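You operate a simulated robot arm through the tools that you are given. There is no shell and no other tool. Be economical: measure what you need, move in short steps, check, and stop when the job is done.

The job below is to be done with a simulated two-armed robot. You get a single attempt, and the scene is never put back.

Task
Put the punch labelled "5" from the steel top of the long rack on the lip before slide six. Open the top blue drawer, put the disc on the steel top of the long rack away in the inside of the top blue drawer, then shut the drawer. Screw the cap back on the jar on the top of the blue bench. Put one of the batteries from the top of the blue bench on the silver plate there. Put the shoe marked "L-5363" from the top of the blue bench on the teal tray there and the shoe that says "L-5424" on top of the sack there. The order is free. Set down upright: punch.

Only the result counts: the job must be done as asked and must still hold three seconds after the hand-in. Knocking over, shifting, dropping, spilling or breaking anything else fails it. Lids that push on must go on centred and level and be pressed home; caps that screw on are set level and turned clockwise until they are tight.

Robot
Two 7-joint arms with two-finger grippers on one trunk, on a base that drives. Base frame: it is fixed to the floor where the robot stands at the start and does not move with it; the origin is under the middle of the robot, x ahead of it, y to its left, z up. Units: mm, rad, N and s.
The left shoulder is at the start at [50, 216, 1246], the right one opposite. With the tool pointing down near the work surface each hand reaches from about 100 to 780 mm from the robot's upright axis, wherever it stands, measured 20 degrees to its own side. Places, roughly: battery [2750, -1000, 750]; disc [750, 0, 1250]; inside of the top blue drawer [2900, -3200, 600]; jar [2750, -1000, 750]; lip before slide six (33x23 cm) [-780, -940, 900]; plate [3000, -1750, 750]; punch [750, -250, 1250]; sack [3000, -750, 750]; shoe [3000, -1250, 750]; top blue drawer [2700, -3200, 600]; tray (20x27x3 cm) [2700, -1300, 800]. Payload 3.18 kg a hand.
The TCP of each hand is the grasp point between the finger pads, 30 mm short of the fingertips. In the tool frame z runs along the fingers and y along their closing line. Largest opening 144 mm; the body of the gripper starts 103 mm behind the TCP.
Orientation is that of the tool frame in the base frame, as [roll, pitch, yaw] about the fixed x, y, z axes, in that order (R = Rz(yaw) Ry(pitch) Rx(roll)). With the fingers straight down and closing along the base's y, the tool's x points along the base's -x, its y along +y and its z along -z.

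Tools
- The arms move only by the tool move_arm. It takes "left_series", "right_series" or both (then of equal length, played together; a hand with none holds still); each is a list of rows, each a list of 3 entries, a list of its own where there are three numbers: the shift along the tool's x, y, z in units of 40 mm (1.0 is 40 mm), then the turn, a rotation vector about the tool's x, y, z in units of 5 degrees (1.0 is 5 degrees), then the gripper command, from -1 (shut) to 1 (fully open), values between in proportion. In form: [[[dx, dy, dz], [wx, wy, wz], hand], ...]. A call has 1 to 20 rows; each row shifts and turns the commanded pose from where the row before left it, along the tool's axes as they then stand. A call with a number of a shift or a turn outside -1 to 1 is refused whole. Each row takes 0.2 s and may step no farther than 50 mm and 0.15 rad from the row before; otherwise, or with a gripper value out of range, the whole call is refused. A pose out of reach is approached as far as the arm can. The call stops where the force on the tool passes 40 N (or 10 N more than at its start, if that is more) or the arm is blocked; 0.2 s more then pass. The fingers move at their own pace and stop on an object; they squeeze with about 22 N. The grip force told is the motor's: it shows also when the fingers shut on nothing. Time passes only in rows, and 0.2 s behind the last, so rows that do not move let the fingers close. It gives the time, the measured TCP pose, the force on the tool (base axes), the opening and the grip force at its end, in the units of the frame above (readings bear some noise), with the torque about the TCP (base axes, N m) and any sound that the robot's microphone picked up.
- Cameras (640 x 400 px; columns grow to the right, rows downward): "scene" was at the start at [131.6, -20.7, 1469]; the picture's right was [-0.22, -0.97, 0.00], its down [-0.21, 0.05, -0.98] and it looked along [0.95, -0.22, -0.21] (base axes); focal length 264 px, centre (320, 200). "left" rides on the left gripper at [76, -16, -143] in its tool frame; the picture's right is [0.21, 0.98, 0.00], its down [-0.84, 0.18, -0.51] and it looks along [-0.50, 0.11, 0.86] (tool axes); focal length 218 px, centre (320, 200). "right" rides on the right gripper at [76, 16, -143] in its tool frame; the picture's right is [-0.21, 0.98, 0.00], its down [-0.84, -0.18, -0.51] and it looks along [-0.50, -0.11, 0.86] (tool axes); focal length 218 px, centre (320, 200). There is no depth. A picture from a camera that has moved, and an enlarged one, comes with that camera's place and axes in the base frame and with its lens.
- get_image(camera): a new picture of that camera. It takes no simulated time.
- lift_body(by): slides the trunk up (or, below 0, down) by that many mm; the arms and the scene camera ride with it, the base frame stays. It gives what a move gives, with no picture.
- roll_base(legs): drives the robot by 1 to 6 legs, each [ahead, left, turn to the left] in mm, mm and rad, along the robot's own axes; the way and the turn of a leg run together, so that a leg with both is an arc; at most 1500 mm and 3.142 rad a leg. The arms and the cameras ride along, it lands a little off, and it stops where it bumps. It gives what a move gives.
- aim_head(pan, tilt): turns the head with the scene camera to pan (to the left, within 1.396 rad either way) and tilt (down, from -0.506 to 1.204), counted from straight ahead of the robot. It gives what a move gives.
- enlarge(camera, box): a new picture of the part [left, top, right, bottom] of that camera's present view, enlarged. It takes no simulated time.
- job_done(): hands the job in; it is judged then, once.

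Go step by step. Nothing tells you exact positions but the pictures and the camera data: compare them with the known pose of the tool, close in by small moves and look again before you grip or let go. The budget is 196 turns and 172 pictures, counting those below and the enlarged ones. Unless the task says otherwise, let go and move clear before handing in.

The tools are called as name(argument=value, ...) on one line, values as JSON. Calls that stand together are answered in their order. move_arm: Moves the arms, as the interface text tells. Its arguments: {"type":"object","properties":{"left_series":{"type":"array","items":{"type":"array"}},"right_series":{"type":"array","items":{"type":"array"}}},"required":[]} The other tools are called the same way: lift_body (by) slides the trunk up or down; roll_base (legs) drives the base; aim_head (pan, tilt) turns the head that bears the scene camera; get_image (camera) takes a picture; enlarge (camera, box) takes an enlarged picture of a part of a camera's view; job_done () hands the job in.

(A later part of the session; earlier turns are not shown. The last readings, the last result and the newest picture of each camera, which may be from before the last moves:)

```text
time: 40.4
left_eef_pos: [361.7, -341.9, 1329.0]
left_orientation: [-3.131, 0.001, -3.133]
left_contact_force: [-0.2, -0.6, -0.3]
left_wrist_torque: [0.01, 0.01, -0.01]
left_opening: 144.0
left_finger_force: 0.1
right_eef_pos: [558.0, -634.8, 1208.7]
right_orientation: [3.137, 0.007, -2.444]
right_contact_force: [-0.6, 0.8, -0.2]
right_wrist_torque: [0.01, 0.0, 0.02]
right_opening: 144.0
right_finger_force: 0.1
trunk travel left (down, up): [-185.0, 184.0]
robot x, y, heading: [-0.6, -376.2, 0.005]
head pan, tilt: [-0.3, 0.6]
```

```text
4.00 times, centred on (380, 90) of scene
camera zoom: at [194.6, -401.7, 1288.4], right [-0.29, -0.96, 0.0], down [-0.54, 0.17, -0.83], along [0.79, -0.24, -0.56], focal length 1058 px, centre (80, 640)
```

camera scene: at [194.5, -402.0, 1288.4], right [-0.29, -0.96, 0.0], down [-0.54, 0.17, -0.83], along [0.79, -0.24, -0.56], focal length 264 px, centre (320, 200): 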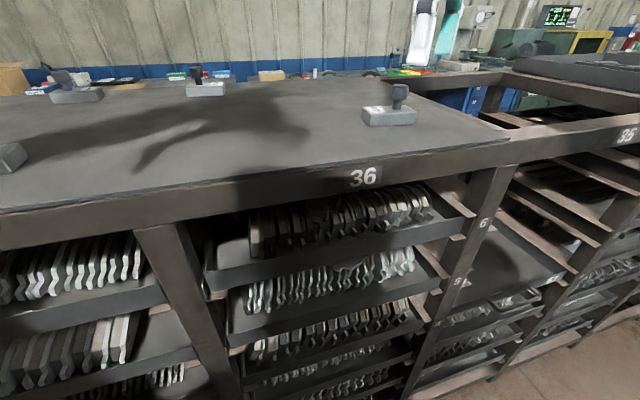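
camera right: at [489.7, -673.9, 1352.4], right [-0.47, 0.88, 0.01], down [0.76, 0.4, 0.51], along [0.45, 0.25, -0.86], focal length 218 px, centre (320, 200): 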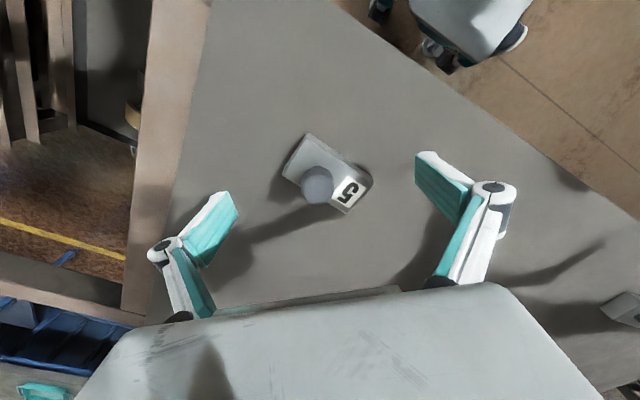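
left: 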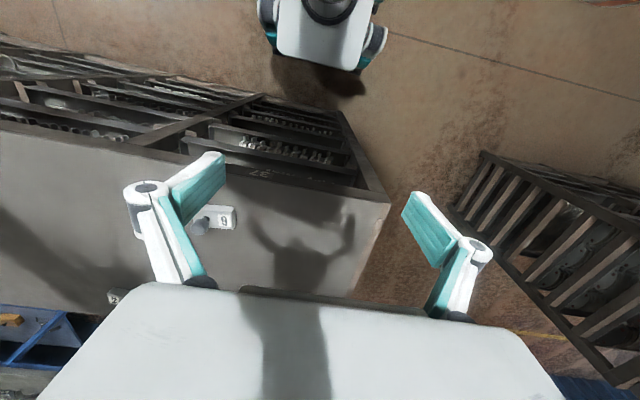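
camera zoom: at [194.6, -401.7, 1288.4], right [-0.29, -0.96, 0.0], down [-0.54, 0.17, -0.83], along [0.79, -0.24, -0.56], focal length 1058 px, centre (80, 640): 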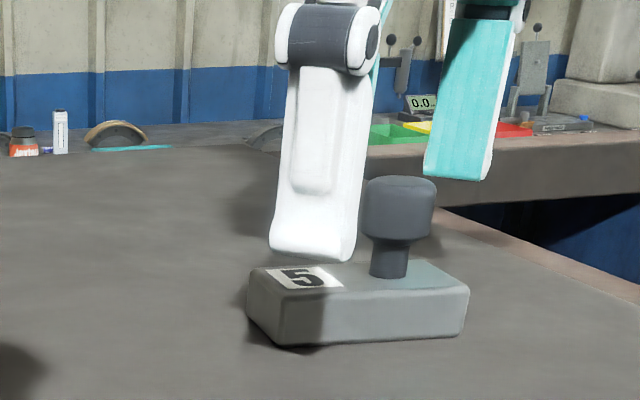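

Knob is between the pads with tips just above the body; closing.

move_arm(right_series=[[[0, 0, 0], [0, 0, 0], 0], [[0, 0, 0], [0, 0, 0], -0.5], [[0, 0, 0], [0, 0, 0], -1], [[0, 0, 0], [0, 0, 0], -1]])

enlarge(camera="scene", box=[300, 40, 460, 140])

```text
time: 41.4
left_eef_pos: [361.8, -342.2, 1330.6]
left_orientation: [-3.131, 0.004, -3.135]
left_contact_force: [-0.8, 0.5, 0.4]
left_wrist_torque: [0.01, -0.04, -0.01]
left_opening: 144.0
left_finger_force: 0.2
right_eef_pos: [559.2, -636.2, 1210.7]
right_orientation: [3.136, 0.006, -2.444]
right_contact_force: [0.1, 0.4, 0.7]
right_wrist_torque: [-0.05, 0.06, -0.06]
right_opening: 24.7
right_finger_force: 21.9
trunk travel left (down, up): [-185.0, 184.0]
robot x, y, heading: [-1.3, -373.4, 0.001]
head pan, tilt: [-0.3, 0.6]
```

```text
4.00 times, centred on (380, 90) of scene
camera zoom: at [194.5, -401.9, 1288.4], right [-0.29, -0.96, 0.0], down [-0.54, 0.17, -0.83], along [0.79, -0.24, -0.56], focal length 1058 px, centre (80, 640)
```

zoom: 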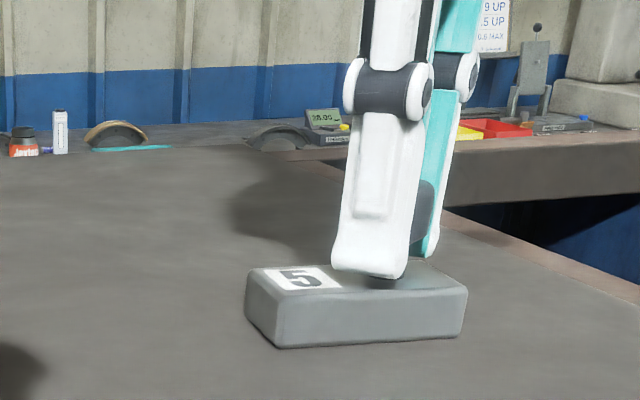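

move_arm(right_series=[[[0, 0, -0.5], [0, 0, 0], -1], [[0, 0, -0.5], [0, 0, 0], -1], [[0, 0, 0], [0, 0, 0], -1]])

lift_body(by=60)

aim_head(pan=0.4, tilt=0.55)

get_image(camera="scene")

get_image(camera="left")

get_image(camera="right")

```text
time: 42.2
left_eef_pos: [362.0, -342.8, 1329.8]
left_orientation: [-3.132, 0.001, -3.134]
left_contact_force: [0.3, 0.0, 0.2]
left_wrist_torque: [-0.02, 0.03, 0.03]
left_opening: 144.1
left_finger_force: 0.1
right_eef_pos: [552.0, -645.2, 1241.7]
right_orientation: [3.137, 0.008, -2.442]
right_contact_force: [0.2, -0.4, -3.5]
right_wrist_torque: [-0.01, 0.03, 0.02]
right_opening: 24.7
right_finger_force: 22.5
right hand out of reach, approached as far as the arm can: row 1, 2
trunk travel left (down, up): [-185.0, 184.0]
robot x, y, heading: [2.0, -374.3, -0.003]
head pan, tilt: [-0.3, 0.6]
```

```text
time: 43.2
left_eef_pos: [362.4, -342.0, 1389.3]
left_orientation: [-3.132, 0.001, -3.133]
left_contact_force: [0.8, 0.4, 0.6]
left_wrist_torque: [0.01, 0.05, 0.03]
left_opening: 144.1
left_finger_force: 0.1
right_eef_pos: [501.6, -646.8, 1361.4]
right_orientation: [-3.062, 0.109, -2.437]
right_contact_force: [0.0, 0.4, -4.1]
right_wrist_torque: [-0.01, 0.0, -0.01]
right_opening: 24.8
right_finger_force: 21.9
trunk travel left (down, up): [-245.0, 124.0]
robot x, y, heading: [2.6, -374.0, 0.001]
head pan, tilt: [-0.3, 0.6]
```

```text
time: 44.3
left_eef_pos: [362.9, -343.5, 1390.8]
left_orientation: [-3.13, 0.002, -3.135]
left_contact_force: [0.4, -0.1, 0.1]
left_wrist_torque: [0.01, 0.04, 0.0]
left_opening: 143.9
left_finger_force: 0.1
right_eef_pos: [501.0, -645.5, 1362.4]
right_orientation: [-3.063, 0.11, -2.438]
right_contact_force: [0.2, 0.2, -5.1]
right_wrist_torque: [-0.04, 0.03, 0.03]
right_opening: 25.0
right_finger_force: 22.2
trunk travel left (down, up): [-245.0, 124.0]
robot x, y, heading: [6.1, -376.7, -0.001]
head pan, tilt: [0.4, 0.55]
```

```text
141 pictures are left
camera scene: at [148.8, -341.2, 1355.8], right [0.39, -0.92, 0.0], down [-0.48, -0.2, -0.85], along [0.78, 0.33, -0.52], focal length 264 px, centre (320, 200)
```

scene: 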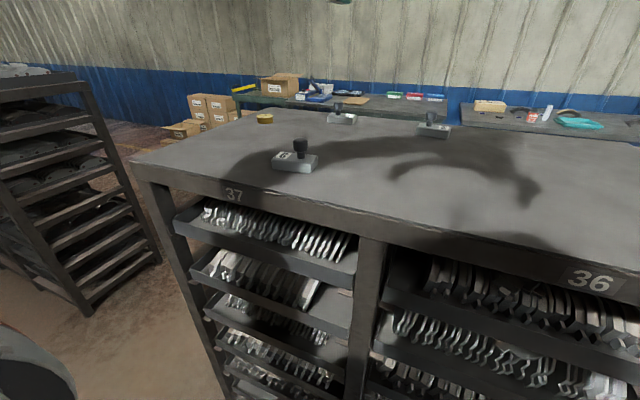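

```text
140 pictures are left
camera left: at [285.3, -358.6, 1532.3], right [-0.22, 0.98, -0.01], down [0.84, 0.19, 0.51], along [0.5, 0.1, -0.86], focal length 218 px, centre (320, 200)
```

left: 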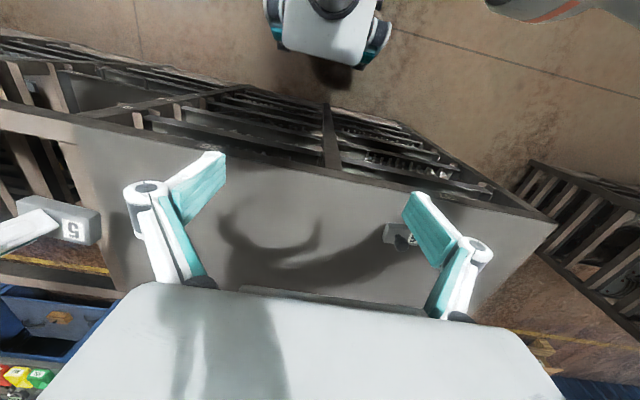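

```text
139 pictures are left
camera right: at [413.5, -683.6, 1494.2], right [-0.47, 0.88, -0.05], down [0.69, 0.4, 0.61], along [0.56, 0.25, -0.79], focal length 218 px, centre (320, 200)
```

right: 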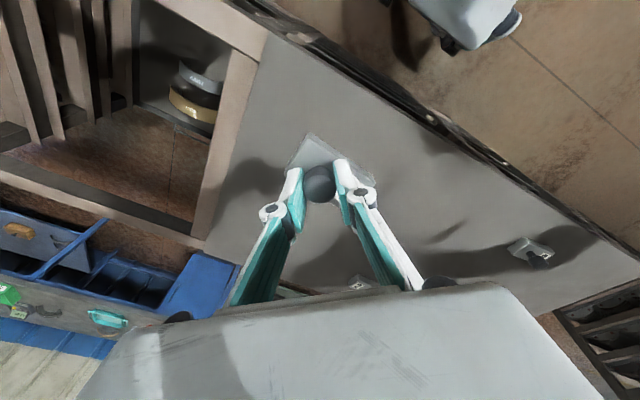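

Punch held and lifted. Now turn round towards the lip and drive beside it.

roll_base(legs=[[0, 0, 1.5708], [0, 0, 1.5708], [60, 700, 0]])

aim_head(pan=-0.2, tilt=0.6)

get_image(camera="scene")

```text
time: 58.7
left_eef_pos: [-405.8, -1138.6, 1389.8]
left_orientation: [-3.131, 0.002, 0.022]
left_contact_force: [0.5, -0.7, 0.6]
left_wrist_torque: [-0.02, 0.0, 0.06]
left_opening: 144.2
left_finger_force: 0.0
right_eef_pos: [-549.3, -836.5, 1362.1]
right_orientation: [-3.064, 0.11, 0.719]
right_contact_force: [-0.5, 0.4, -3.6]
right_wrist_torque: [0.04, -0.01, 0.03]
right_opening: 24.9
right_finger_force: 22.1
trunk travel left (down, up): [-245.0, 124.0]
robot x, y, heading: [-46.4, -1097.7, -3.127]
head pan, tilt: [0.4, 0.55]
```

```text
time: 59.7
left_eef_pos: [-406.2, -1137.2, 1389.7]
left_orientation: [-3.133, 0.003, 0.022]
left_contact_force: [-0.2, -0.2, -0.8]
left_wrist_torque: [-0.01, 0.02, 0.01]
left_opening: 143.8
left_finger_force: 0.1
right_eef_pos: [-550.2, -836.2, 1362.5]
right_orientation: [-3.062, 0.111, 0.72]
right_contact_force: [-0.1, -0.8, -4.8]
right_wrist_torque: [0.03, -0.04, -0.01]
right_opening: 25.0
right_finger_force: 22.6
trunk travel left (down, up): [-245.0, 124.0]
robot x, y, heading: [-45.8, -1097.9, -3.121]
head pan, tilt: [-0.201, 0.6]
```

```text
138 pictures are left
camera scene: at [-197.3, -1083.6, 1351.3], right [0.18, 0.98, 0.0], down [0.56, -0.1, -0.82], along [-0.81, 0.15, -0.57], focal length 264 px, centre (320, 200)
```

scene: 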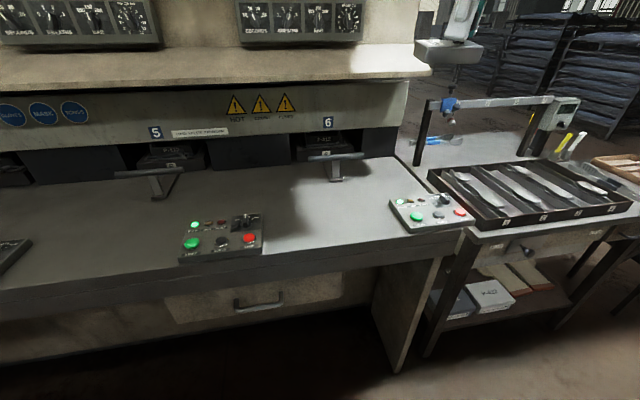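

The lip before slide six is confirmed at about (333,212) in the picture. I'll move closer, level the hand and start descending.

roll_base(legs=[[120, 0, 0]])

move_arm(right_series=[[[0, 0, 0], [-0.91, 0, 0], -1], [[0, 0, 0], [0, 0.65, 0], -1], [[0, 0, 0], [0, 0.62, 0], -1], [[0, 0, 0.9], [0, 0, 0], -1], [[0, 0, 0.9], [0, 0, 0], -1], [[0, 0, 0], [0, 0, 0], -1]])

lift_body(by=-60)

get_image(camera="scene")

get_image(camera="right")

```text
time: 61.0
left_eef_pos: [-526.4, -1140.3, 1390.6]
left_orientation: [-3.13, 0.004, 0.022]
left_contact_force: [-0.5, -0.2, 0.3]
left_wrist_torque: [0.0, -0.03, -0.03]
left_opening: 144.0
left_finger_force: 0.0
right_eef_pos: [-669.9, -840.5, 1362.6]
right_orientation: [-3.063, 0.11, 0.719]
right_contact_force: [-0.5, 0.0, -3.7]
right_wrist_torque: [0.03, -0.04, 0.01]
right_opening: 24.6
right_finger_force: 21.8
trunk travel left (down, up): [-245.0, 124.0]
robot x, y, heading: [-165.6, -1102.5, -3.124]
head pan, tilt: [-0.201, 0.6]
```

```text
time: 62.4
left_eef_pos: [-526.8, -1140.3, 1390.1]
left_orientation: [-3.13, 0.0, 0.022]
left_contact_force: [0.0, 1.2, 0.8]
left_wrist_torque: [0.01, 0.01, 0.02]
left_opening: 144.2
left_finger_force: 0.1
right_eef_pos: [-652.0, -824.3, 1275.1]
right_orientation: [-3.141, -0.001, 0.72]
right_contact_force: [-1.3, 0.3, -4.0]
right_wrist_torque: [0.03, -0.01, -0.01]
right_opening: 24.9
right_finger_force: 22.1
right hand out of reach, approached as far as the arm can: row 2, 3
trunk travel left (down, up): [-245.0, 124.0]
robot x, y, heading: [-164.5, -1096.7, -3.127]
head pan, tilt: [-0.201, 0.6]
```

```text
time: 63.4
left_eef_pos: [-522.3, -1140.0, 1331.9]
left_orientation: [-3.129, 0.005, 0.023]
left_contact_force: [0.5, 0.2, 0.1]
left_wrist_torque: [0.02, 0.1, 0.01]
left_opening: 144.0
left_finger_force: 0.0
right_eef_pos: [-651.2, -824.4, 1217.6]
right_orientation: [-3.139, 0.004, 0.719]
right_contact_force: [0.4, -0.9, -3.7]
right_wrist_torque: [0.0, 0.04, 0.0]
right_opening: 24.8
right_finger_force: 21.9
trunk travel left (down, up): [-185.0, 184.0]
robot x, y, heading: [-162.8, -1102.2, -3.123]
head pan, tilt: [-0.201, 0.6]
```

```text
137 pictures are left
camera scene: at [-359.9, -1086.6, 1289.0], right [0.18, 0.98, 0.0], down [0.55, -0.1, -0.83], along [-0.81, 0.15, -0.56], focal length 264 px, centre (320, 200)
```

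scene: 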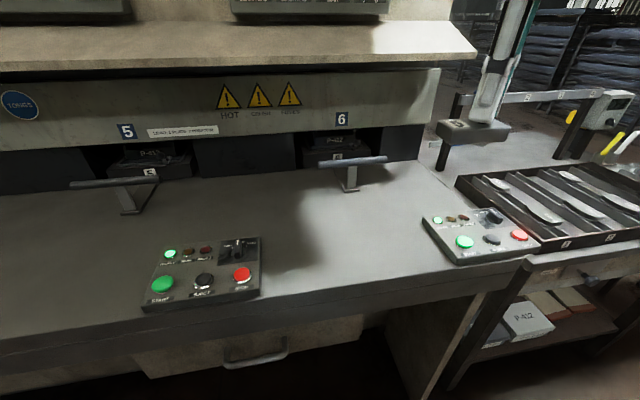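

```text
136 pictures are left
camera right: at [-582.2, -785.8, 1360.5], right [0.49, -0.87, 0.0], down [-0.75, -0.42, 0.51], along [-0.45, -0.25, -0.86], focal length 218 px, centre (320, 200)
```

right: 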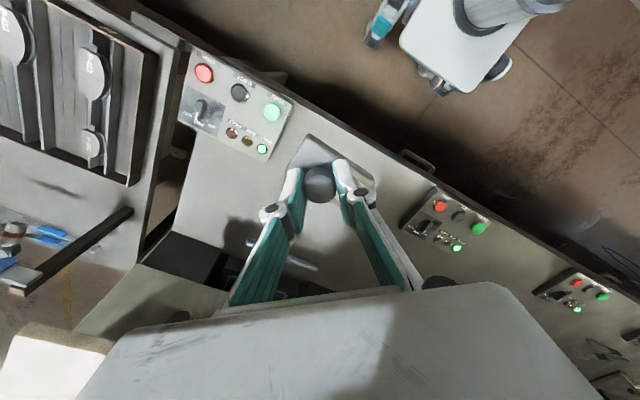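

move_arm(right_series=[[[-0.8, 0, 0.5], [0, 0, 0], -1], [[-0.8, 0, 0.5], [0, 0, 0], -1], [[-0.8, 0, 0.5], [0, 0, 0], -1], [[-0.8, 0, 0.5], [0, 0, 0], -1], [[-0.8, 0, 0.5], [0, 0, 0], -1], [[0, 0, 0.8], [0, 0, 0], -1], [[0, 0, 0.8], [0, 0, 0], -1], [[0, 0, 0.8], [0, 0, 0], -1], [[0, 0, 0], [0, 0, 0], -1]])

get_image(camera="scene")

get_image(camera="right")

```text
time: 65.4
left_eef_pos: [-525.0, -1140.5, 1329.1]
left_orientation: [-3.131, 0.001, 0.022]
left_contact_force: [0.6, -0.3, 0.6]
left_wrist_torque: [0.01, 0.0, 0.02]
left_opening: 144.0
left_finger_force: 0.1
right_eef_pos: [-732.5, -892.6, 1051.7]
right_orientation: [3.141, 0.0, 0.721]
right_contact_force: [-0.1, -0.1, -4.1]
right_wrist_torque: [0.1, 0.0, 0.02]
right_opening: 25.1
right_finger_force: 21.5
right hand out of reach, approached as far as the arm can: row 4, 5
trunk travel left (down, up): [-185.0, 184.0]
robot x, y, heading: [-163.5, -1101.4, -3.125]
head pan, tilt: [-0.201, 0.6]
```

```text
135 pictures are left
camera scene: at [-361.8, -1086.6, 1288.4], right [0.18, 0.98, 0.0], down [0.56, -0.1, -0.83], along [-0.81, 0.15, -0.56], focal length 264 px, centre (320, 200)
```

scene: 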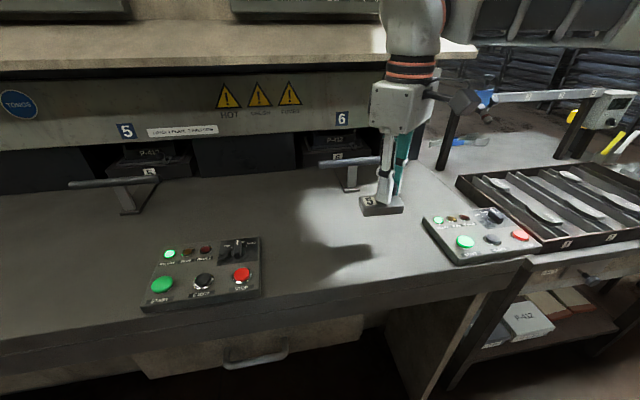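

```text
134 pictures are left
camera right: at [-664.6, -854.8, 1195.3], right [0.49, -0.87, 0.0], down [-0.75, -0.42, 0.51], along [-0.44, -0.25, -0.86], focal length 218 px, centre (320, 200)
```

right: 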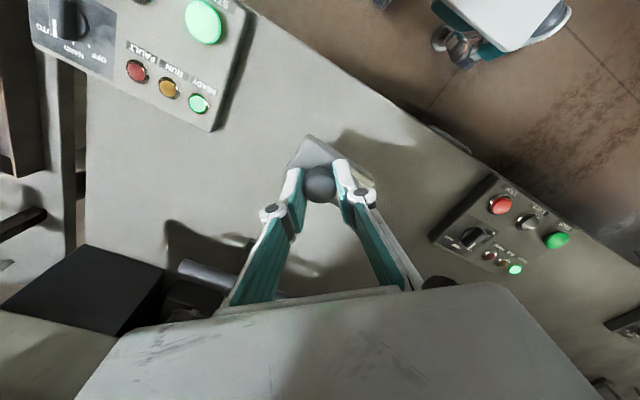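

move_arm(right_series=[[[-0.5, 0.1, 0.6], [0, 0, 0], -1], [[-0.5, 0.05, 0.6], [0, 0, 0], -1], [[0, 0, 0.5], [0, 0, 0], -1], [[0, 0, 0], [0, 0, 0], -1]])

enlarge(camera="scene", box=[260, 130, 460, 280])

```text
time: 66.4
left_eef_pos: [-525.7, -1139.9, 1328.7]
left_orientation: [-3.132, 0.002, 0.023]
left_contact_force: [-0.7, 0.3, 0.2]
left_wrist_torque: [-0.03, -0.07, -0.02]
left_opening: 143.8
left_finger_force: 0.0
right_eef_pos: [-761.7, -921.5, 984.2]
right_orientation: [3.14, -0.002, 0.719]
right_contact_force: [-0.6, 0.1, -4.2]
right_wrist_torque: [0.05, -0.01, 0.04]
right_opening: 24.9
right_finger_force: 21.9
right hand out of reach, approached as far as the arm can: row 2
trunk travel left (down, up): [-185.0, 184.0]
robot x, y, heading: [-167.7, -1096.6, -3.124]
head pan, tilt: [-0.201, 0.6]
```

```text
2.67 times, centred on (360, 205) of scene
camera zoom: at [-362.7, -1086.3, 1288.2], right [0.18, 0.98, 0.0], down [0.56, -0.1, -0.82], along [-0.81, 0.15, -0.57], focal length 705 px, centre (213, 187)
```

zoom: 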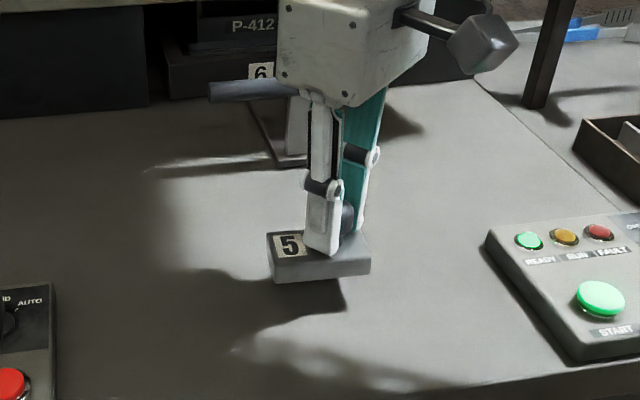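

move_arm(right_series=[[[0, 0, 0.2], [0, 0, 0], -1], [[0, 0, 0.2], [0, 0, 0], -1], [[0, 0, 0.15], [0, 0, 0], -1], [[0, 0, 0.1], [0, 0, 0], -1], [[0, 0, 0], [0, 0, 0], -1]])

enlarge(camera="scene", box=[260, 130, 460, 280])

```text
time: 67.6
left_eef_pos: [-526.2, -1139.1, 1329.7]
left_orientation: [-3.131, 0.002, 0.023]
left_contact_force: [0.2, -0.5, 0.2]
left_wrist_torque: [0.0, 0.01, -0.01]
left_opening: 144.3
left_finger_force: 0.1
right_eef_pos: [-760.2, -921.7, 957.7]
right_orientation: [3.141, -0.001, 0.72]
right_contact_force: [1.0, -0.7, -4.6]
right_wrist_torque: [0.07, -0.01, 0.0]
right_opening: 24.9
right_finger_force: 21.6
trunk travel left (down, up): [-185.0, 184.0]
robot x, y, heading: [-164.1, -1099.6, -3.124]
head pan, tilt: [-0.201, 0.6]
```

```text
2.67 times, centred on (360, 205) of scene
camera zoom: at [-362.0, -1086.5, 1288.3], right [0.18, 0.98, 0.0], down [0.56, -0.1, -0.82], along [-0.81, 0.15, -0.57], focal length 705 px, centre (213, 187)
```

zoom: 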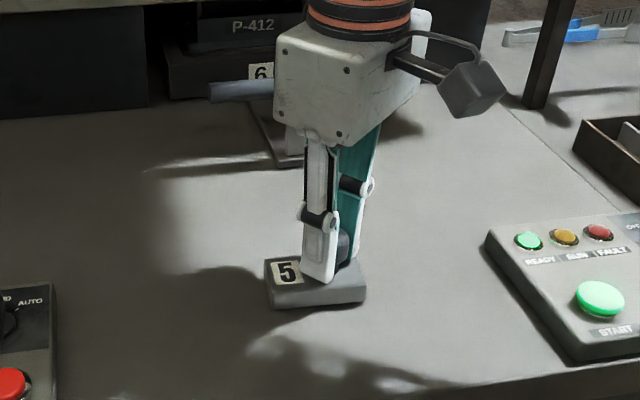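

move_arm(right_series=[[[0, 0, 0.08], [0, 0, 0], -1], [[0, 0, 0.08], [0, 0, 0], -1], [[0, 0, 0.05], [0, 0, 0], -1], [[0, 0, 0], [0, 0, 0], -1]])

```text
time: 68.6
left_eef_pos: [-523.9, -1141.1, 1330.8]
left_orientation: [-3.129, 0.005, 0.024]
left_contact_force: [0.0, 0.5, 0.0]
left_wrist_torque: [0.04, -0.01, -0.01]
left_opening: 144.0
left_finger_force: 0.0
right_eef_pos: [-760.6, -920.8, 952.2]
right_orientation: [-3.139, 0.003, 0.718]
right_contact_force: [-3.6, 7.0, 21.4]
right_wrist_torque: [0.15, 0.08, -0.01]
right_opening: 25.2
right_finger_force: 22.5
trunk travel left (down, up): [-185.0, 184.0]
robot x, y, heading: [-167.9, -1103.0, -3.127]
head pan, tilt: [-0.201, 0.6]
```

Contact felt; relax slightly and release.

move_arm(right_series=[[[0, 0, -0.06], [0, 0, 0], -1], [[0, 0, 0], [0, 0, 0], -0.6], [[0, 0, 0], [0, 0, 0], -0.3], [[0, 0, -0.3], [0, 0, 0], -0.1], [[0, 0, -0.8], [0, 0, 0], 0], [[0, 0, -0.9], [0, 0, 0], 0], [[0, 0, -0.9], [0, 0, 0], 0], [[0, 0, -0.9], [0, 0, 0], 0]])

get_image(camera="scene")

get_image(camera="right")

```text
time: 70.4
left_eef_pos: [-526.7, -1141.3, 1330.1]
left_orientation: [-3.131, 0.002, 0.023]
left_contact_force: [-0.5, 0.1, -0.2]
left_wrist_torque: [0.0, -0.02, -0.01]
left_opening: 143.9
left_finger_force: 0.1
right_eef_pos: [-758.2, -905.6, 1067.6]
right_orientation: [3.138, 0.002, 0.714]
right_contact_force: [-0.5, -0.7, -0.5]
right_wrist_torque: [0.0, -0.02, -0.03]
right_opening: 72.0
right_finger_force: 0.0
right hand out of reach, approached as far as the arm can: row 6, 7, 8
trunk travel left (down, up): [-185.0, 184.0]
robot x, y, heading: [-165.9, -1094.1, -3.123]
head pan, tilt: [-0.201, 0.6]
```

```text
131 pictures are left
camera scene: at [-362.5, -1086.5, 1288.2], right [0.18, 0.98, 0.0], down [0.56, -0.1, -0.82], along [-0.81, 0.15, -0.57], focal length 264 px, centre (320, 200)
```

scene: 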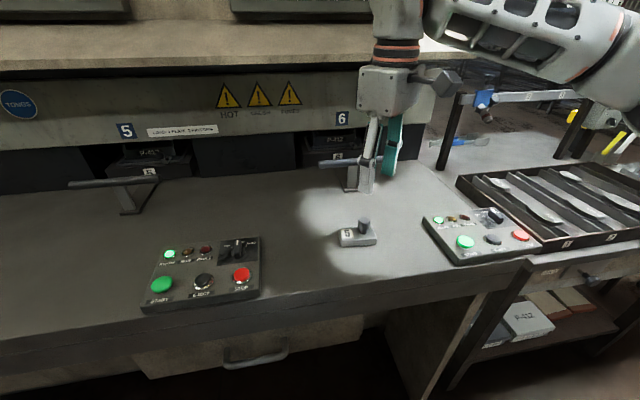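

```text
130 pictures are left
camera right: at [-690.3, -867.3, 1211.1], right [0.48, -0.88, 0.0], down [-0.76, -0.41, 0.51], along [-0.44, -0.25, -0.86], focal length 218 px, centre (320, 200)
```

right: 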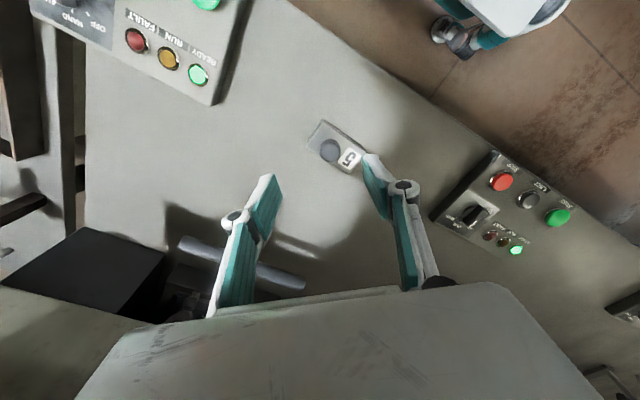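

Punch stands on the lip. Next, back off, face -y, and drive backwards along the aisle toward the rack's left end where the disc is.

lift_body(by=140)

roll_base(legs=[[-130, 0, 0], [0, 0, 1.56]])

aim_head(pan=0, tilt=0.6)

get_image(camera="scene")

```text
time: 72.0
left_eef_pos: [-526.4, -1140.9, 1469.2]
left_orientation: [-3.132, 0.002, 0.023]
left_contact_force: [-0.6, -0.6, -0.2]
left_wrist_torque: [0.01, -0.01, 0.03]
left_opening: 144.0
left_finger_force: 0.0
right_eef_pos: [-713.7, -903.4, 1309.7]
right_orientation: [-3.013, 0.153, 0.728]
right_contact_force: [-0.1, 0.0, 0.4]
right_wrist_torque: [-0.03, -0.04, 0.03]
right_opening: 71.9
right_finger_force: 0.0
trunk travel left (down, up): [-325.0, 44.0]
robot x, y, heading: [-162.9, -1099.8, -3.128]
head pan, tilt: [-0.201, 0.6]
```

```text
time: 77.2
left_eef_pos: [3.0, -1457.6, 1470.9]
left_orientation: [-3.13, 0.002, 1.592]
left_contact_force: [0.5, -0.1, 0.6]
left_wrist_torque: [-0.02, 0.0, -0.01]
left_opening: 143.8
left_finger_force: 0.0
right_eef_pos: [-233.2, -1646.0, 1310.5]
right_orientation: [-3.013, 0.152, 2.299]
right_contact_force: [0.2, -0.1, 0.5]
right_wrist_torque: [0.03, -0.01, 0.01]
right_opening: 72.3
right_finger_force: 0.2
trunk travel left (down, up): [-325.0, 44.0]
robot x, y, heading: [-36.9, -1098.6, -1.551]
head pan, tilt: [-0.201, 0.6]
```

```text
time: 77.9
left_eef_pos: [2.6, -1458.0, 1470.2]
left_orientation: [-3.129, 0.002, 1.592]
left_contact_force: [-0.1, 0.5, -0.5]
left_wrist_torque: [0.02, -0.02, 0.03]
left_opening: 144.0
left_finger_force: 0.0
right_eef_pos: [-234.3, -1644.8, 1310.8]
right_orientation: [-3.012, 0.152, 2.297]
right_contact_force: [0.2, 0.1, -0.1]
right_wrist_torque: [-0.01, 0.0, 0.01]
right_opening: 71.9
right_finger_force: 0.2
trunk travel left (down, up): [-325.0, 44.0]
robot x, y, heading: [-34.1, -1100.5, -1.553]
head pan, tilt: [0.0, 0.6]
```

```text
129 pictures are left
camera scene: at [-33.9, -1227.2, 1433.4], right [-1.0, -0.02, 0.0], down [-0.01, 0.56, -0.83], along [0.01, -0.82, -0.56], focal length 264 px, centre (320, 200)
```

scene: 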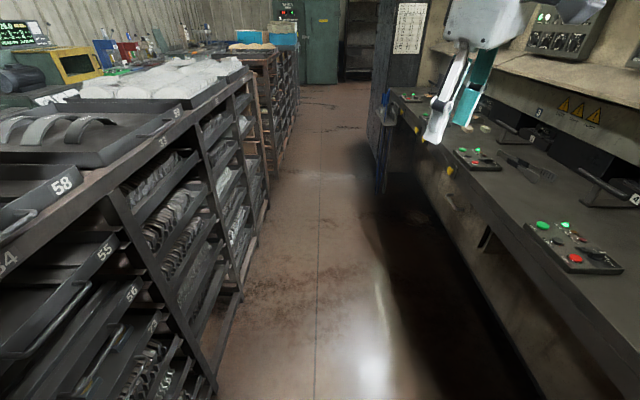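

roll_base(legs=[[0, 0, -0.018], [-1500, 0, 0], [-260, 0, 0]])

aim_head(pan=0.9, tilt=0.6)

get_image(camera="scene")

```text
time: 87.2
left_eef_pos: [-0.3, 330.6, 1470.2]
left_orientation: [-3.13, 0.003, 1.574]
left_contact_force: [-0.3, -1.0, 0.3]
left_wrist_torque: [-0.04, 0.0, 0.03]
left_opening: 143.7
left_finger_force: 0.1
right_eef_pos: [-240.3, 145.8, 1311.5]
right_orientation: [-3.013, 0.153, 2.282]
right_contact_force: [0.8, 0.4, 0.4]
right_wrist_torque: [-0.03, 0.01, 0.04]
right_opening: 71.9
right_finger_force: 0.1
trunk travel left (down, up): [-325.0, 44.0]
robot x, y, heading: [-32.4, 687.4, -1.571]
head pan, tilt: [0.0, 0.6]
```

```text
time: 88.5
left_eef_pos: [-0.4, 329.4, 1470.0]
left_orientation: [-3.13, 0.004, 1.574]
left_contact_force: [0.1, 0.3, -0.8]
left_wrist_torque: [-0.01, 0.0, 0.02]
left_opening: 144.0
left_finger_force: 0.1
right_eef_pos: [-239.7, 145.5, 1310.1]
right_orientation: [-3.012, 0.153, 2.28]
right_contact_force: [-0.2, -0.3, -0.4]
right_wrist_torque: [0.02, -0.02, -0.01]
right_opening: 71.8
right_finger_force: 0.0
trunk travel left (down, up): [-325.0, 44.0]
robot x, y, heading: [-32.0, 688.2, -1.571]
head pan, tilt: [0.901, 0.6]
```

```text
128 pictures are left
camera scene: at [36.6, 593.9, 1433.4], right [-0.62, -0.78, 0.0], down [-0.44, 0.35, -0.83], along [0.65, -0.51, -0.56], focal length 264 px, centre (320, 200)
```

scene: 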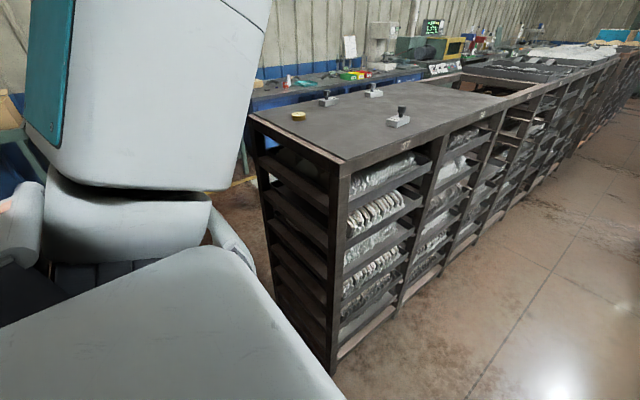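

roll_base(legs=[[0, 630, 0]])

aim_head(pan=0.2, tilt=0.6)

get_image(camera="scene")

get_image(camera="left")

```text
time: 94.5
left_eef_pos: [637.6, 334.6, 1469.9]
left_orientation: [-3.132, 0.002, 1.592]
left_contact_force: [0.4, 0.5, -0.4]
left_wrist_torque: [0.02, 0.01, 0.0]
left_opening: 144.0
left_finger_force: 0.0
right_eef_pos: [400.2, 146.2, 1310.3]
right_orientation: [-3.012, 0.152, 2.3]
right_contact_force: [0.3, 0.7, -0.4]
right_wrist_torque: [0.0, -0.02, 0.03]
right_opening: 71.9
right_finger_force: 0.0
trunk travel left (down, up): [-325.0, 44.0]
robot x, y, heading: [602.3, 694.1, -1.552]
head pan, tilt: [0.901, 0.6]
```

```text
time: 95.5
left_eef_pos: [636.7, 336.0, 1469.0]
left_orientation: [-3.131, 0.002, 1.591]
left_contact_force: [-0.3, 0.5, 0.8]
left_wrist_torque: [-0.01, -0.02, -0.01]
left_opening: 144.2
left_finger_force: 0.2
right_eef_pos: [401.2, 146.6, 1309.9]
right_orientation: [-3.013, 0.152, 2.299]
right_contact_force: [-0.8, -0.3, 0.7]
right_wrist_torque: [0.01, -0.02, -0.03]
right_opening: 72.1
right_finger_force: 0.0
trunk travel left (down, up): [-325.0, 44.0]
robot x, y, heading: [596.1, 693.9, -1.557]
head pan, tilt: [0.201, 0.6]
```

```text
127 pictures are left
camera scene: at [618.2, 567.4, 1433.4], right [-0.98, -0.22, 0.0], down [-0.12, 0.55, -0.83], along [0.18, -0.81, -0.56], focal length 264 px, centre (320, 200)
```

scene: 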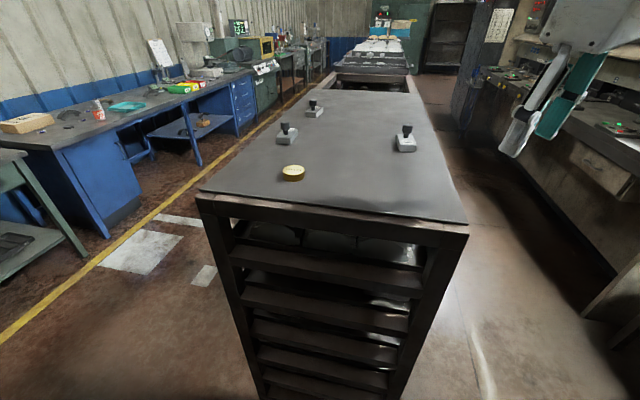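

```text
126 pictures are left
camera left: at [621.5, 410.6, 1612.4], right [0.97, 0.23, -0.01], down [0.2, -0.84, 0.51], along [0.11, -0.5, -0.86], focal length 218 px, centre (320, 200)
```

left: 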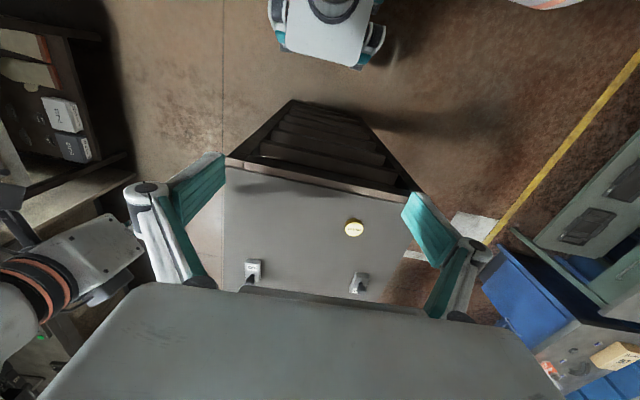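

Aisle and bench are visible now. Tuck the right hand, lower the trunk, rotate the left wrist to its easy side and approach the disc at about (779,103).

move_arm(right_series=[[[0.9, 0, 0], [0, 0, 0], 0], [[0.9, 0, 0], [0, 0, 0], 0], [[0.9, 0, 0], [0, 0, 0], 0], [[0.9, 0, 0], [0, 0, 0], 0], [[0.9, 0, 0], [0, 0, 0], 0], [[0, 0, 0], [0, 0, 0], 0], [[0, 0, 0], [0, 0, 0], 0], [[0, 0, 0], [0, 0, 0], 0], [[0, 0, 0], [0, 0, 0], 0]], left_series=[[[0, 0, 0], [0, 0, 1], 1], [[0, 0, 0], [0, 0, 1], 1], [[0, 0, 0], [0, 0, 1], 1], [[0, 0, 0], [0, 0, 1], 1], [[0, 0, 0], [0, 0, 1], 1], [[0, 0, 0], [0, 0, 1], 1], [[0, 0, 0], [0, 0, 1], 1], [[0, 0, 0], [0, 0, 1], 1], [[0, 0, 0], [0, 0, 0], 1]])

lift_body(by=-140)

move_arm(left_series=[[[-0.33, 0.92, 0], [0, 0, 0], 1], [[-0.33, 0.92, 0], [0, 0, 0], 1], [[-0.33, 0.92, 0], [0, 0, 0], 1], [[-0.33, 0.92, 0], [0, 0, 0], 1], [[-0.33, 0.92, 0], [0, 0, 0], 1], [[-0.33, 0.92, 0], [0, 0, 0], 1], [[-0.33, 0.92, 0], [0, 0, 0], 1], [[0, 0, 0], [0, 0, 0], 1]])

get_image(camera="left")

```text
time: 97.5
left_eef_pos: [634.5, 405.2, 1410.2]
left_orientation: [-3.133, 0.009, 1.112]
left_contact_force: [0.1, 0.3, 0.8]
left_wrist_torque: [0.01, 0.01, 0.0]
left_opening: 144.2
left_finger_force: 0.1
left hand out of reach, approached as far as the arm can: row 1, 2, 3, 4, 6, 7, 8
right_eef_pos: [281.0, 278.3, 1283.4]
right_orientation: [-3.012, 0.153, 2.298]
right_contact_force: [0.4, -0.3, -0.7]
right_wrist_torque: [0.02, -0.02, -0.01]
right_opening: 72.1
right_finger_force: 0.1
trunk travel left (down, up): [-325.0, 44.0]
robot x, y, heading: [601.9, 693.6, -1.557]
head pan, tilt: [0.201, 0.6]
```

```text
time: 98.7
left_eef_pos: [635.4, 389.1, 1297.7]
left_orientation: [-3.111, -0.009, 1.121]
left_contact_force: [0.5, -0.7, -0.1]
left_wrist_torque: [0.06, -0.05, -0.02]
left_opening: 144.2
left_finger_force: 0.0
right_eef_pos: [282.4, 272.0, 1166.7]
right_orientation: [-3.026, 0.136, 2.293]
right_contact_force: [0.4, -1.1, 0.7]
right_wrist_torque: [0.03, -0.02, -0.02]
right_opening: 72.0
right_finger_force: 0.1
trunk travel left (down, up): [-217.0, 153.0]
robot x, y, heading: [597.1, 693.3, -1.553]
head pan, tilt: [0.201, 0.6]
stopped: the force on the tool passed its limit at 58 N (the readings are from after the stop); the commanded pose is now the measured one
```

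```text
time: 100.5
left_eef_pos: [690.2, 355.8, 1291.8]
left_orientation: [-3.103, 0.01, 1.14]
left_contact_force: [-0.1, 0.2, 0.3]
left_wrist_torque: [-0.01, -0.02, 0.01]
left_opening: 143.9
left_finger_force: 0.1
left hand out of reach, approached as far as the arm can: row 2, 3, 4, 5, 6, 7
right_eef_pos: [281.8, 274.8, 1168.9]
right_orientation: [-3.022, 0.14, 2.297]
right_contact_force: [0.0, -1.5, -0.2]
right_wrist_torque: [0.0, -0.05, 0.01]
right_opening: 72.0
right_finger_force: 0.0
trunk travel left (down, up): [-217.0, 153.0]
robot x, y, heading: [597.9, 692.5, -1.558]
head pan, tilt: [0.201, 0.6]
```

```text
125 pictures are left
camera left: at [713.1, 430.1, 1432.7], right [0.97, -0.22, -0.04], down [-0.17, -0.84, 0.51], along [-0.15, -0.49, -0.86], focal length 218 px, centre (320, 200)
```

left: 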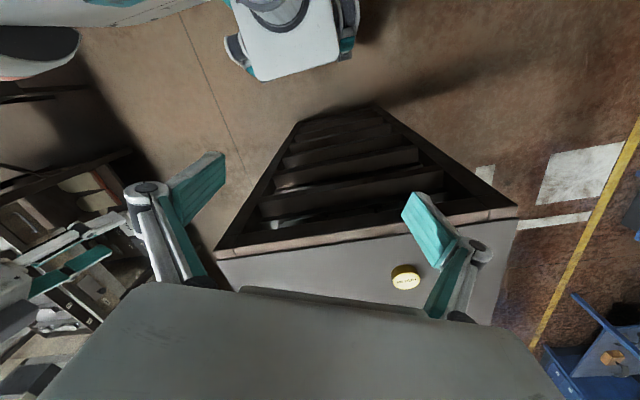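

get_image(camera="scene")

get_image(camera="right")

```text
124 pictures are left
camera scene: at [618.6, 525.4, 1322.3], right [-0.98, -0.22, 0.0], down [-0.12, 0.55, -0.83], along [0.18, -0.81, -0.56], focal length 264 px, centre (320, 200)
```

scene: 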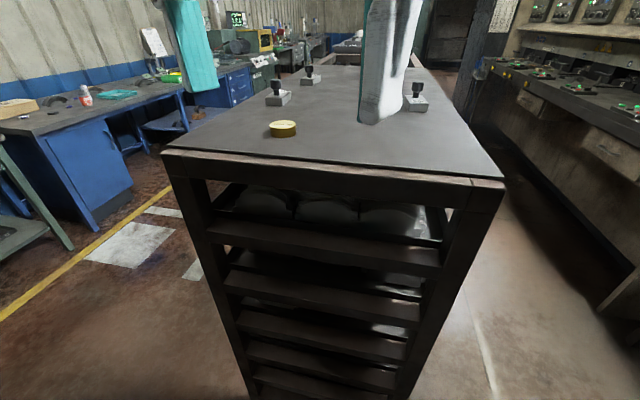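

```text
123 pictures are left
camera right: at [243.3, 368.4, 1296.5], right [0.87, 0.48, -0.09], down [0.42, -0.65, 0.64], along [0.25, -0.59, -0.77], focal length 218 px, centre (320, 200)
```

right: 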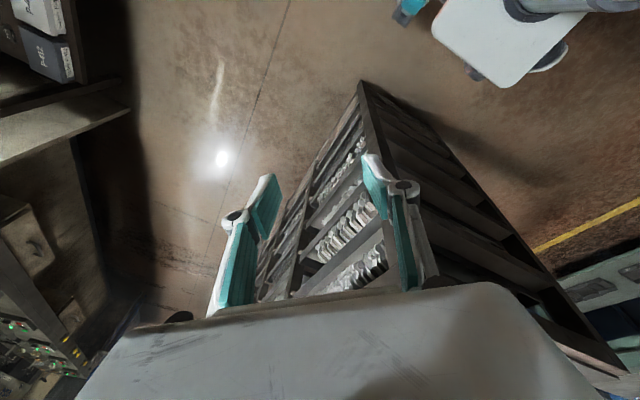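

move_arm(left_series=[[[-0.6, 0.58, 0.2], [0, 0, 0], 1], [[-0.6, 0.58, 0.2], [0, 0, 0], 1], [[-0.6, 0.58, 0.2], [0, 0, 0], 1], [[-0.6, 0.58, 0.2], [0, 0, 0], 1], [[-0.6, 0.58, 0.2], [0, 0, 0], 1], [[-0.6, 0.58, 0.2], [0, 0, 0], 1], [[-0.6, 0.58, 0.1], [0, 0, 0], 1], [[0, 0, 0], [0, 0, 0], 1]])

get_image(camera="left")

```text
time: 102.3
left_eef_pos: [689.0, 355.2, 1290.7]
left_orientation: [-3.103, 0.012, 1.139]
left_contact_force: [0.1, 0.6, -0.5]
left_wrist_torque: [0.02, 0.06, 0.04]
left_opening: 143.9
left_finger_force: 0.0
left hand out of reach, approached as far as the arm can: row 1, 2, 3, 4, 5, 6, 7
right_eef_pos: [281.4, 275.0, 1168.8]
right_orientation: [-3.023, 0.139, 2.299]
right_contact_force: [-0.7, -0.3, -0.8]
right_wrist_torque: [0.01, -0.04, -0.01]
right_opening: 71.8
right_finger_force: 0.0
trunk travel left (down, up): [-217.0, 153.0]
robot x, y, heading: [599.2, 695.7, -1.554]
head pan, tilt: [0.201, 0.6]
```

```text
122 pictures are left
camera left: at [713.2, 430.2, 1432.8], right [0.97, -0.22, -0.04], down [-0.17, -0.84, 0.51], along [-0.15, -0.49, -0.86], focal length 218 px, centre (320, 200)
```

left: 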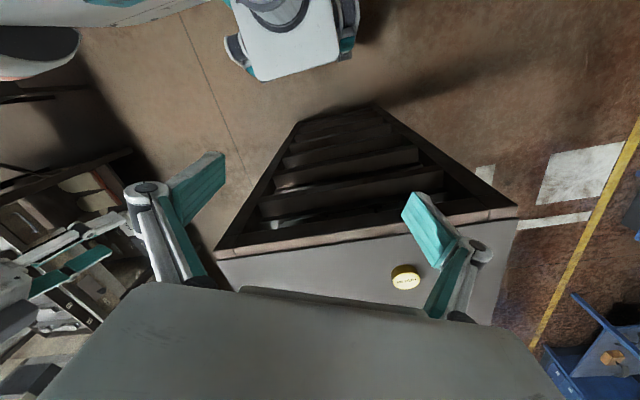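

Wrong wrist direction for this arm; turning it back the other way.

move_arm(left_series=[[[0, 0, 0], [0, 0, -1], 1], [[0, 0, 0], [0, 0, -1], 1], [[0, 0, 0], [0, 0, -1], 1], [[0, 0, 0], [0, 0, -1], 1], [[0, 0, 0], [0, 0, -1], 1], [[0, 0, 0], [0, 0, -1], 1], [[0, 0, 0], [0, 0, -1], 1], [[0, 0, 0], [0, 0, -1], 1], [[0, 0, 0], [0, 0, -1], 1], [[0, 0, 0], [0, 0, -1], 1], [[0, 0, 0], [0, 0, 0], 1]])

move_arm(left_series=[[[-0.8, 0, 0.1], [0, 0, 0], 1], [[-0.8, 0, 0.1], [0, 0, 0], 1], [[-0.8, 0, 0.1], [0, 0, 0], 1], [[0, 0, 0], [0, 0, 0], 1]])

```text
time: 104.7
left_eef_pos: [689.1, 356.3, 1290.5]
left_orientation: [-3.127, -0.024, 1.994]
left_contact_force: [-0.7, 0.2, 0.3]
left_wrist_torque: [-0.03, -0.01, -0.01]
left_opening: 144.1
left_finger_force: 0.0
right_eef_pos: [282.2, 275.0, 1169.2]
right_orientation: [-3.023, 0.14, 2.297]
right_contact_force: [-0.1, 0.4, 0.3]
right_wrist_torque: [0.02, 0.02, 0.01]
right_opening: 72.1
right_finger_force: 0.1
trunk travel left (down, up): [-217.0, 153.0]
robot x, y, heading: [596.8, 698.6, -1.558]
head pan, tilt: [0.201, 0.6]
```

```text
time: 105.7
left_eef_pos: [726.5, 268.1, 1277.6]
left_orientation: [-3.126, -0.023, 1.993]
left_contact_force: [-1.4, 0.1, 0.8]
left_wrist_torque: [0.03, 0.0, -0.02]
left_opening: 144.1
left_finger_force: 0.0
right_eef_pos: [281.8, 275.8, 1168.5]
right_orientation: [-3.023, 0.139, 2.298]
right_contact_force: [-0.4, -0.1, 0.6]
right_wrist_torque: [0.0, -0.02, -0.02]
right_opening: 72.2
right_finger_force: 0.0
trunk travel left (down, up): [-217.0, 153.0]
robot x, y, heading: [595.2, 692.3, -1.555]
head pan, tilt: [0.201, 0.6]
```

move_arm(left_series=[[[-0.86, -0.1, 0.25], [0, 0, 0], 1], [[-0.86, -0.1, 0.25], [0, 0, 0], 1], [[-0.86, -0.1, 0.25], [0, 0, 0], 1], [[-0.86, -0.1, 0.25], [0, 0, 0], 1], [[-0.86, -0.1, 0.25], [0, 0, 0], 1], [[0, 0, 0], [0, 0, 0], 1]])

get_image(camera="left")

get_image(camera="scene")

```text
time: 107.1
left_eef_pos: [779.1, 109.6, 1224.9]
left_orientation: [-3.126, -0.024, 1.996]
left_contact_force: [-0.1, 0.0, 0.2]
left_wrist_torque: [-0.04, 0.0, 0.0]
left_opening: 143.9
left_finger_force: 0.0
right_eef_pos: [281.2, 276.3, 1169.0]
right_orientation: [-3.024, 0.139, 2.297]
right_contact_force: [-0.5, -0.8, 0.1]
right_wrist_torque: [-0.03, -0.03, 0.0]
right_opening: 71.9
right_finger_force: 0.0
trunk travel left (down, up): [-217.0, 153.0]
robot x, y, heading: [596.9, 691.7, -1.554]
head pan, tilt: [0.201, 0.6]
```

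```text
121 pictures are left
camera left: at [737.1, 168.7, 1368.9], right [0.81, 0.59, -0.01], down [0.52, -0.7, 0.49], along [0.28, -0.4, -0.87], focal length 218 px, centre (320, 200)
```

left: 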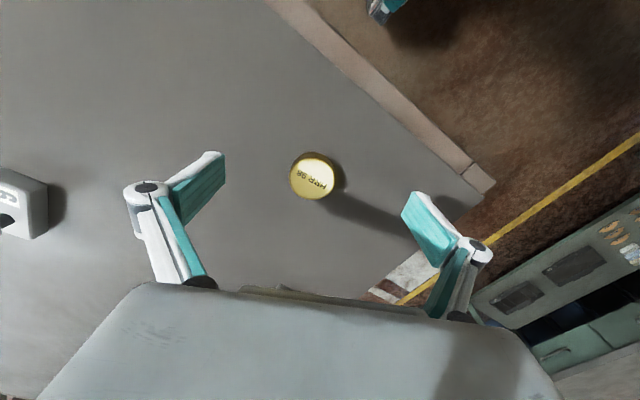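

```text
120 pictures are left
camera scene: at [618.9, 526.3, 1322.5], right [-0.98, -0.22, 0.0], down [-0.12, 0.55, -0.83], along [0.18, -0.81, -0.56], focal length 264 px, centre (320, 200)
```

scene: 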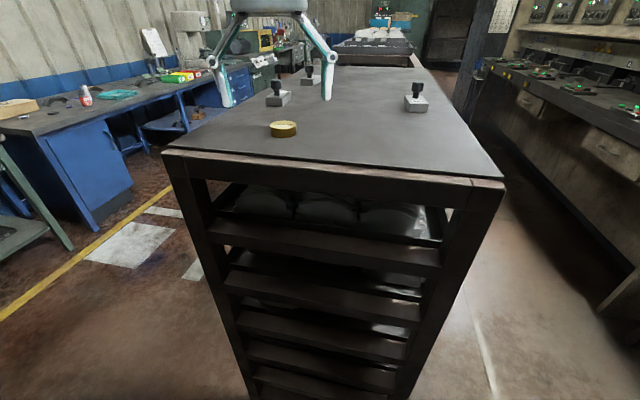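

move_arm(left_series=[[[-0.25, -0.1, 0.4], [0, 0, 0], 1], [[0, 0, 0.4], [0, 0, 0], 1], [[0, 0, 0], [0, 0, 0], 1]])

enlarge(camera="left", box=[200, 100, 440, 250])

enlarge(camera="scene", box=[200, 60, 360, 160])

```text
time: 107.9
left_eef_pos: [777.2, 97.2, 1191.5]
left_orientation: [-3.127, -0.025, 1.994]
left_contact_force: [-0.3, -1.2, 0.6]
left_wrist_torque: [-0.01, -0.01, 0.02]
left_opening: 143.9
left_finger_force: 0.1
right_eef_pos: [281.9, 275.1, 1168.1]
right_orientation: [-3.023, 0.14, 2.296]
right_contact_force: [0.2, -0.4, -0.1]
right_wrist_torque: [0.01, -0.05, 0.03]
right_opening: 71.9
right_finger_force: 0.1
trunk travel left (down, up): [-217.0, 153.0]
robot x, y, heading: [597.3, 691.9, -1.554]
head pan, tilt: [0.201, 0.6]
```

```text
2.67 times, centred on (320, 175) of left
camera zoom: at [736.2, 156.8, 1335.3], right [0.81, 0.59, -0.01], down [0.52, -0.7, 0.48], along [0.28, -0.4, -0.87], focal length 582 px, centre (320, 267)
```

zoom: 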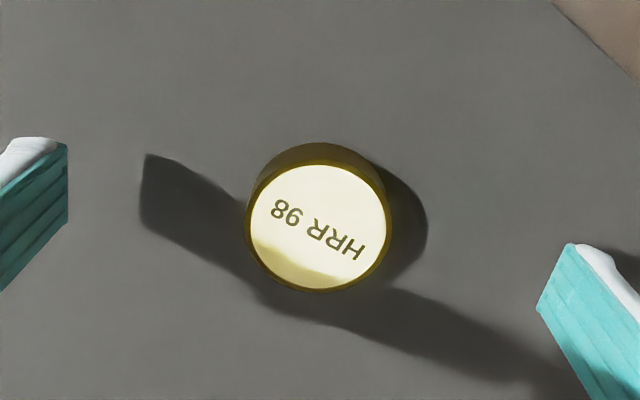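

```text
4.00 times, centred on (280, 110) of scene
camera zoom: at [618.6, 525.5, 1322.3], right [-0.98, -0.22, 0.0], down [-0.12, 0.55, -0.83], along [0.18, -0.81, -0.56], focal length 1058 px, centre (480, 560)
```

zoom: 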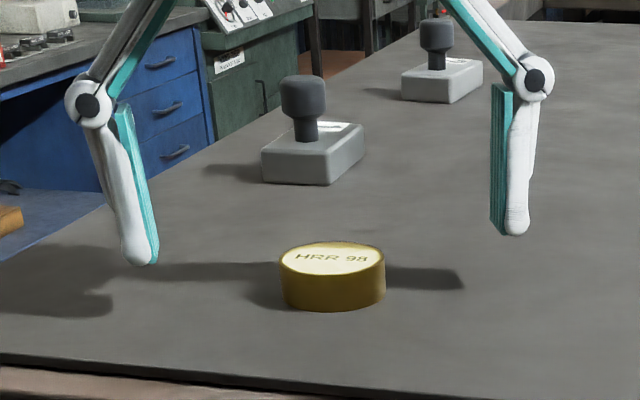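

Disc centred; the fingertips swing down as they close, so this height is right. Closing.

move_arm(left_series=[[[0.02, 0.12, 0], [0, 0, 0], 0.3], [[0, 0, 0], [0, 0, 0], -0.2], [[0, 0, 0], [0, 0, 0], -0.6], [[0, 0, 0], [0, 0, 0], -1], [[0, 0, 0], [0, 0, 0], -1]])

enlarge(camera="scene", box=[200, 60, 360, 160])

```text
time: 109.1
left_eef_pos: [782.3, 98.6, 1191.3]
left_orientation: [-3.127, -0.022, 1.994]
left_contact_force: [0.5, -0.3, 2.4]
left_wrist_torque: [0.02, -0.08, 0.0]
left_opening: 45.3
left_finger_force: 22.7
right_eef_pos: [283.0, 274.9, 1169.6]
right_orientation: [-3.024, 0.14, 2.299]
right_contact_force: [0.4, -0.5, 0.0]
right_wrist_torque: [0.01, 0.01, 0.03]
right_opening: 72.2
right_finger_force: 0.1
trunk travel left (down, up): [-217.0, 153.0]
robot x, y, heading: [601.5, 692.5, -1.557]
head pan, tilt: [0.201, 0.6]
```

```text
4.00 times, centred on (280, 110) of scene
camera zoom: at [618.7, 525.6, 1322.3], right [-0.98, -0.22, 0.0], down [-0.12, 0.55, -0.83], along [0.18, -0.81, -0.56], focal length 1058 px, centre (480, 560)
```

zoom: 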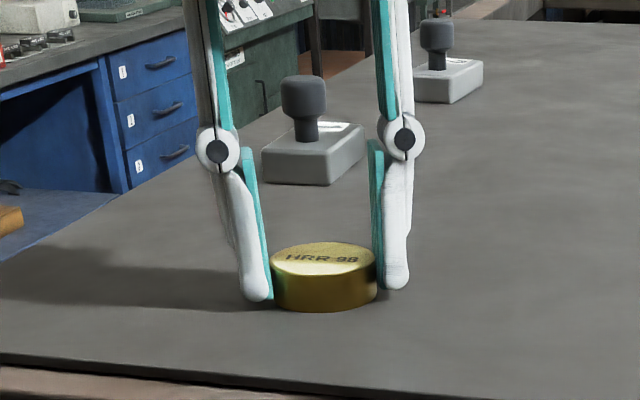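

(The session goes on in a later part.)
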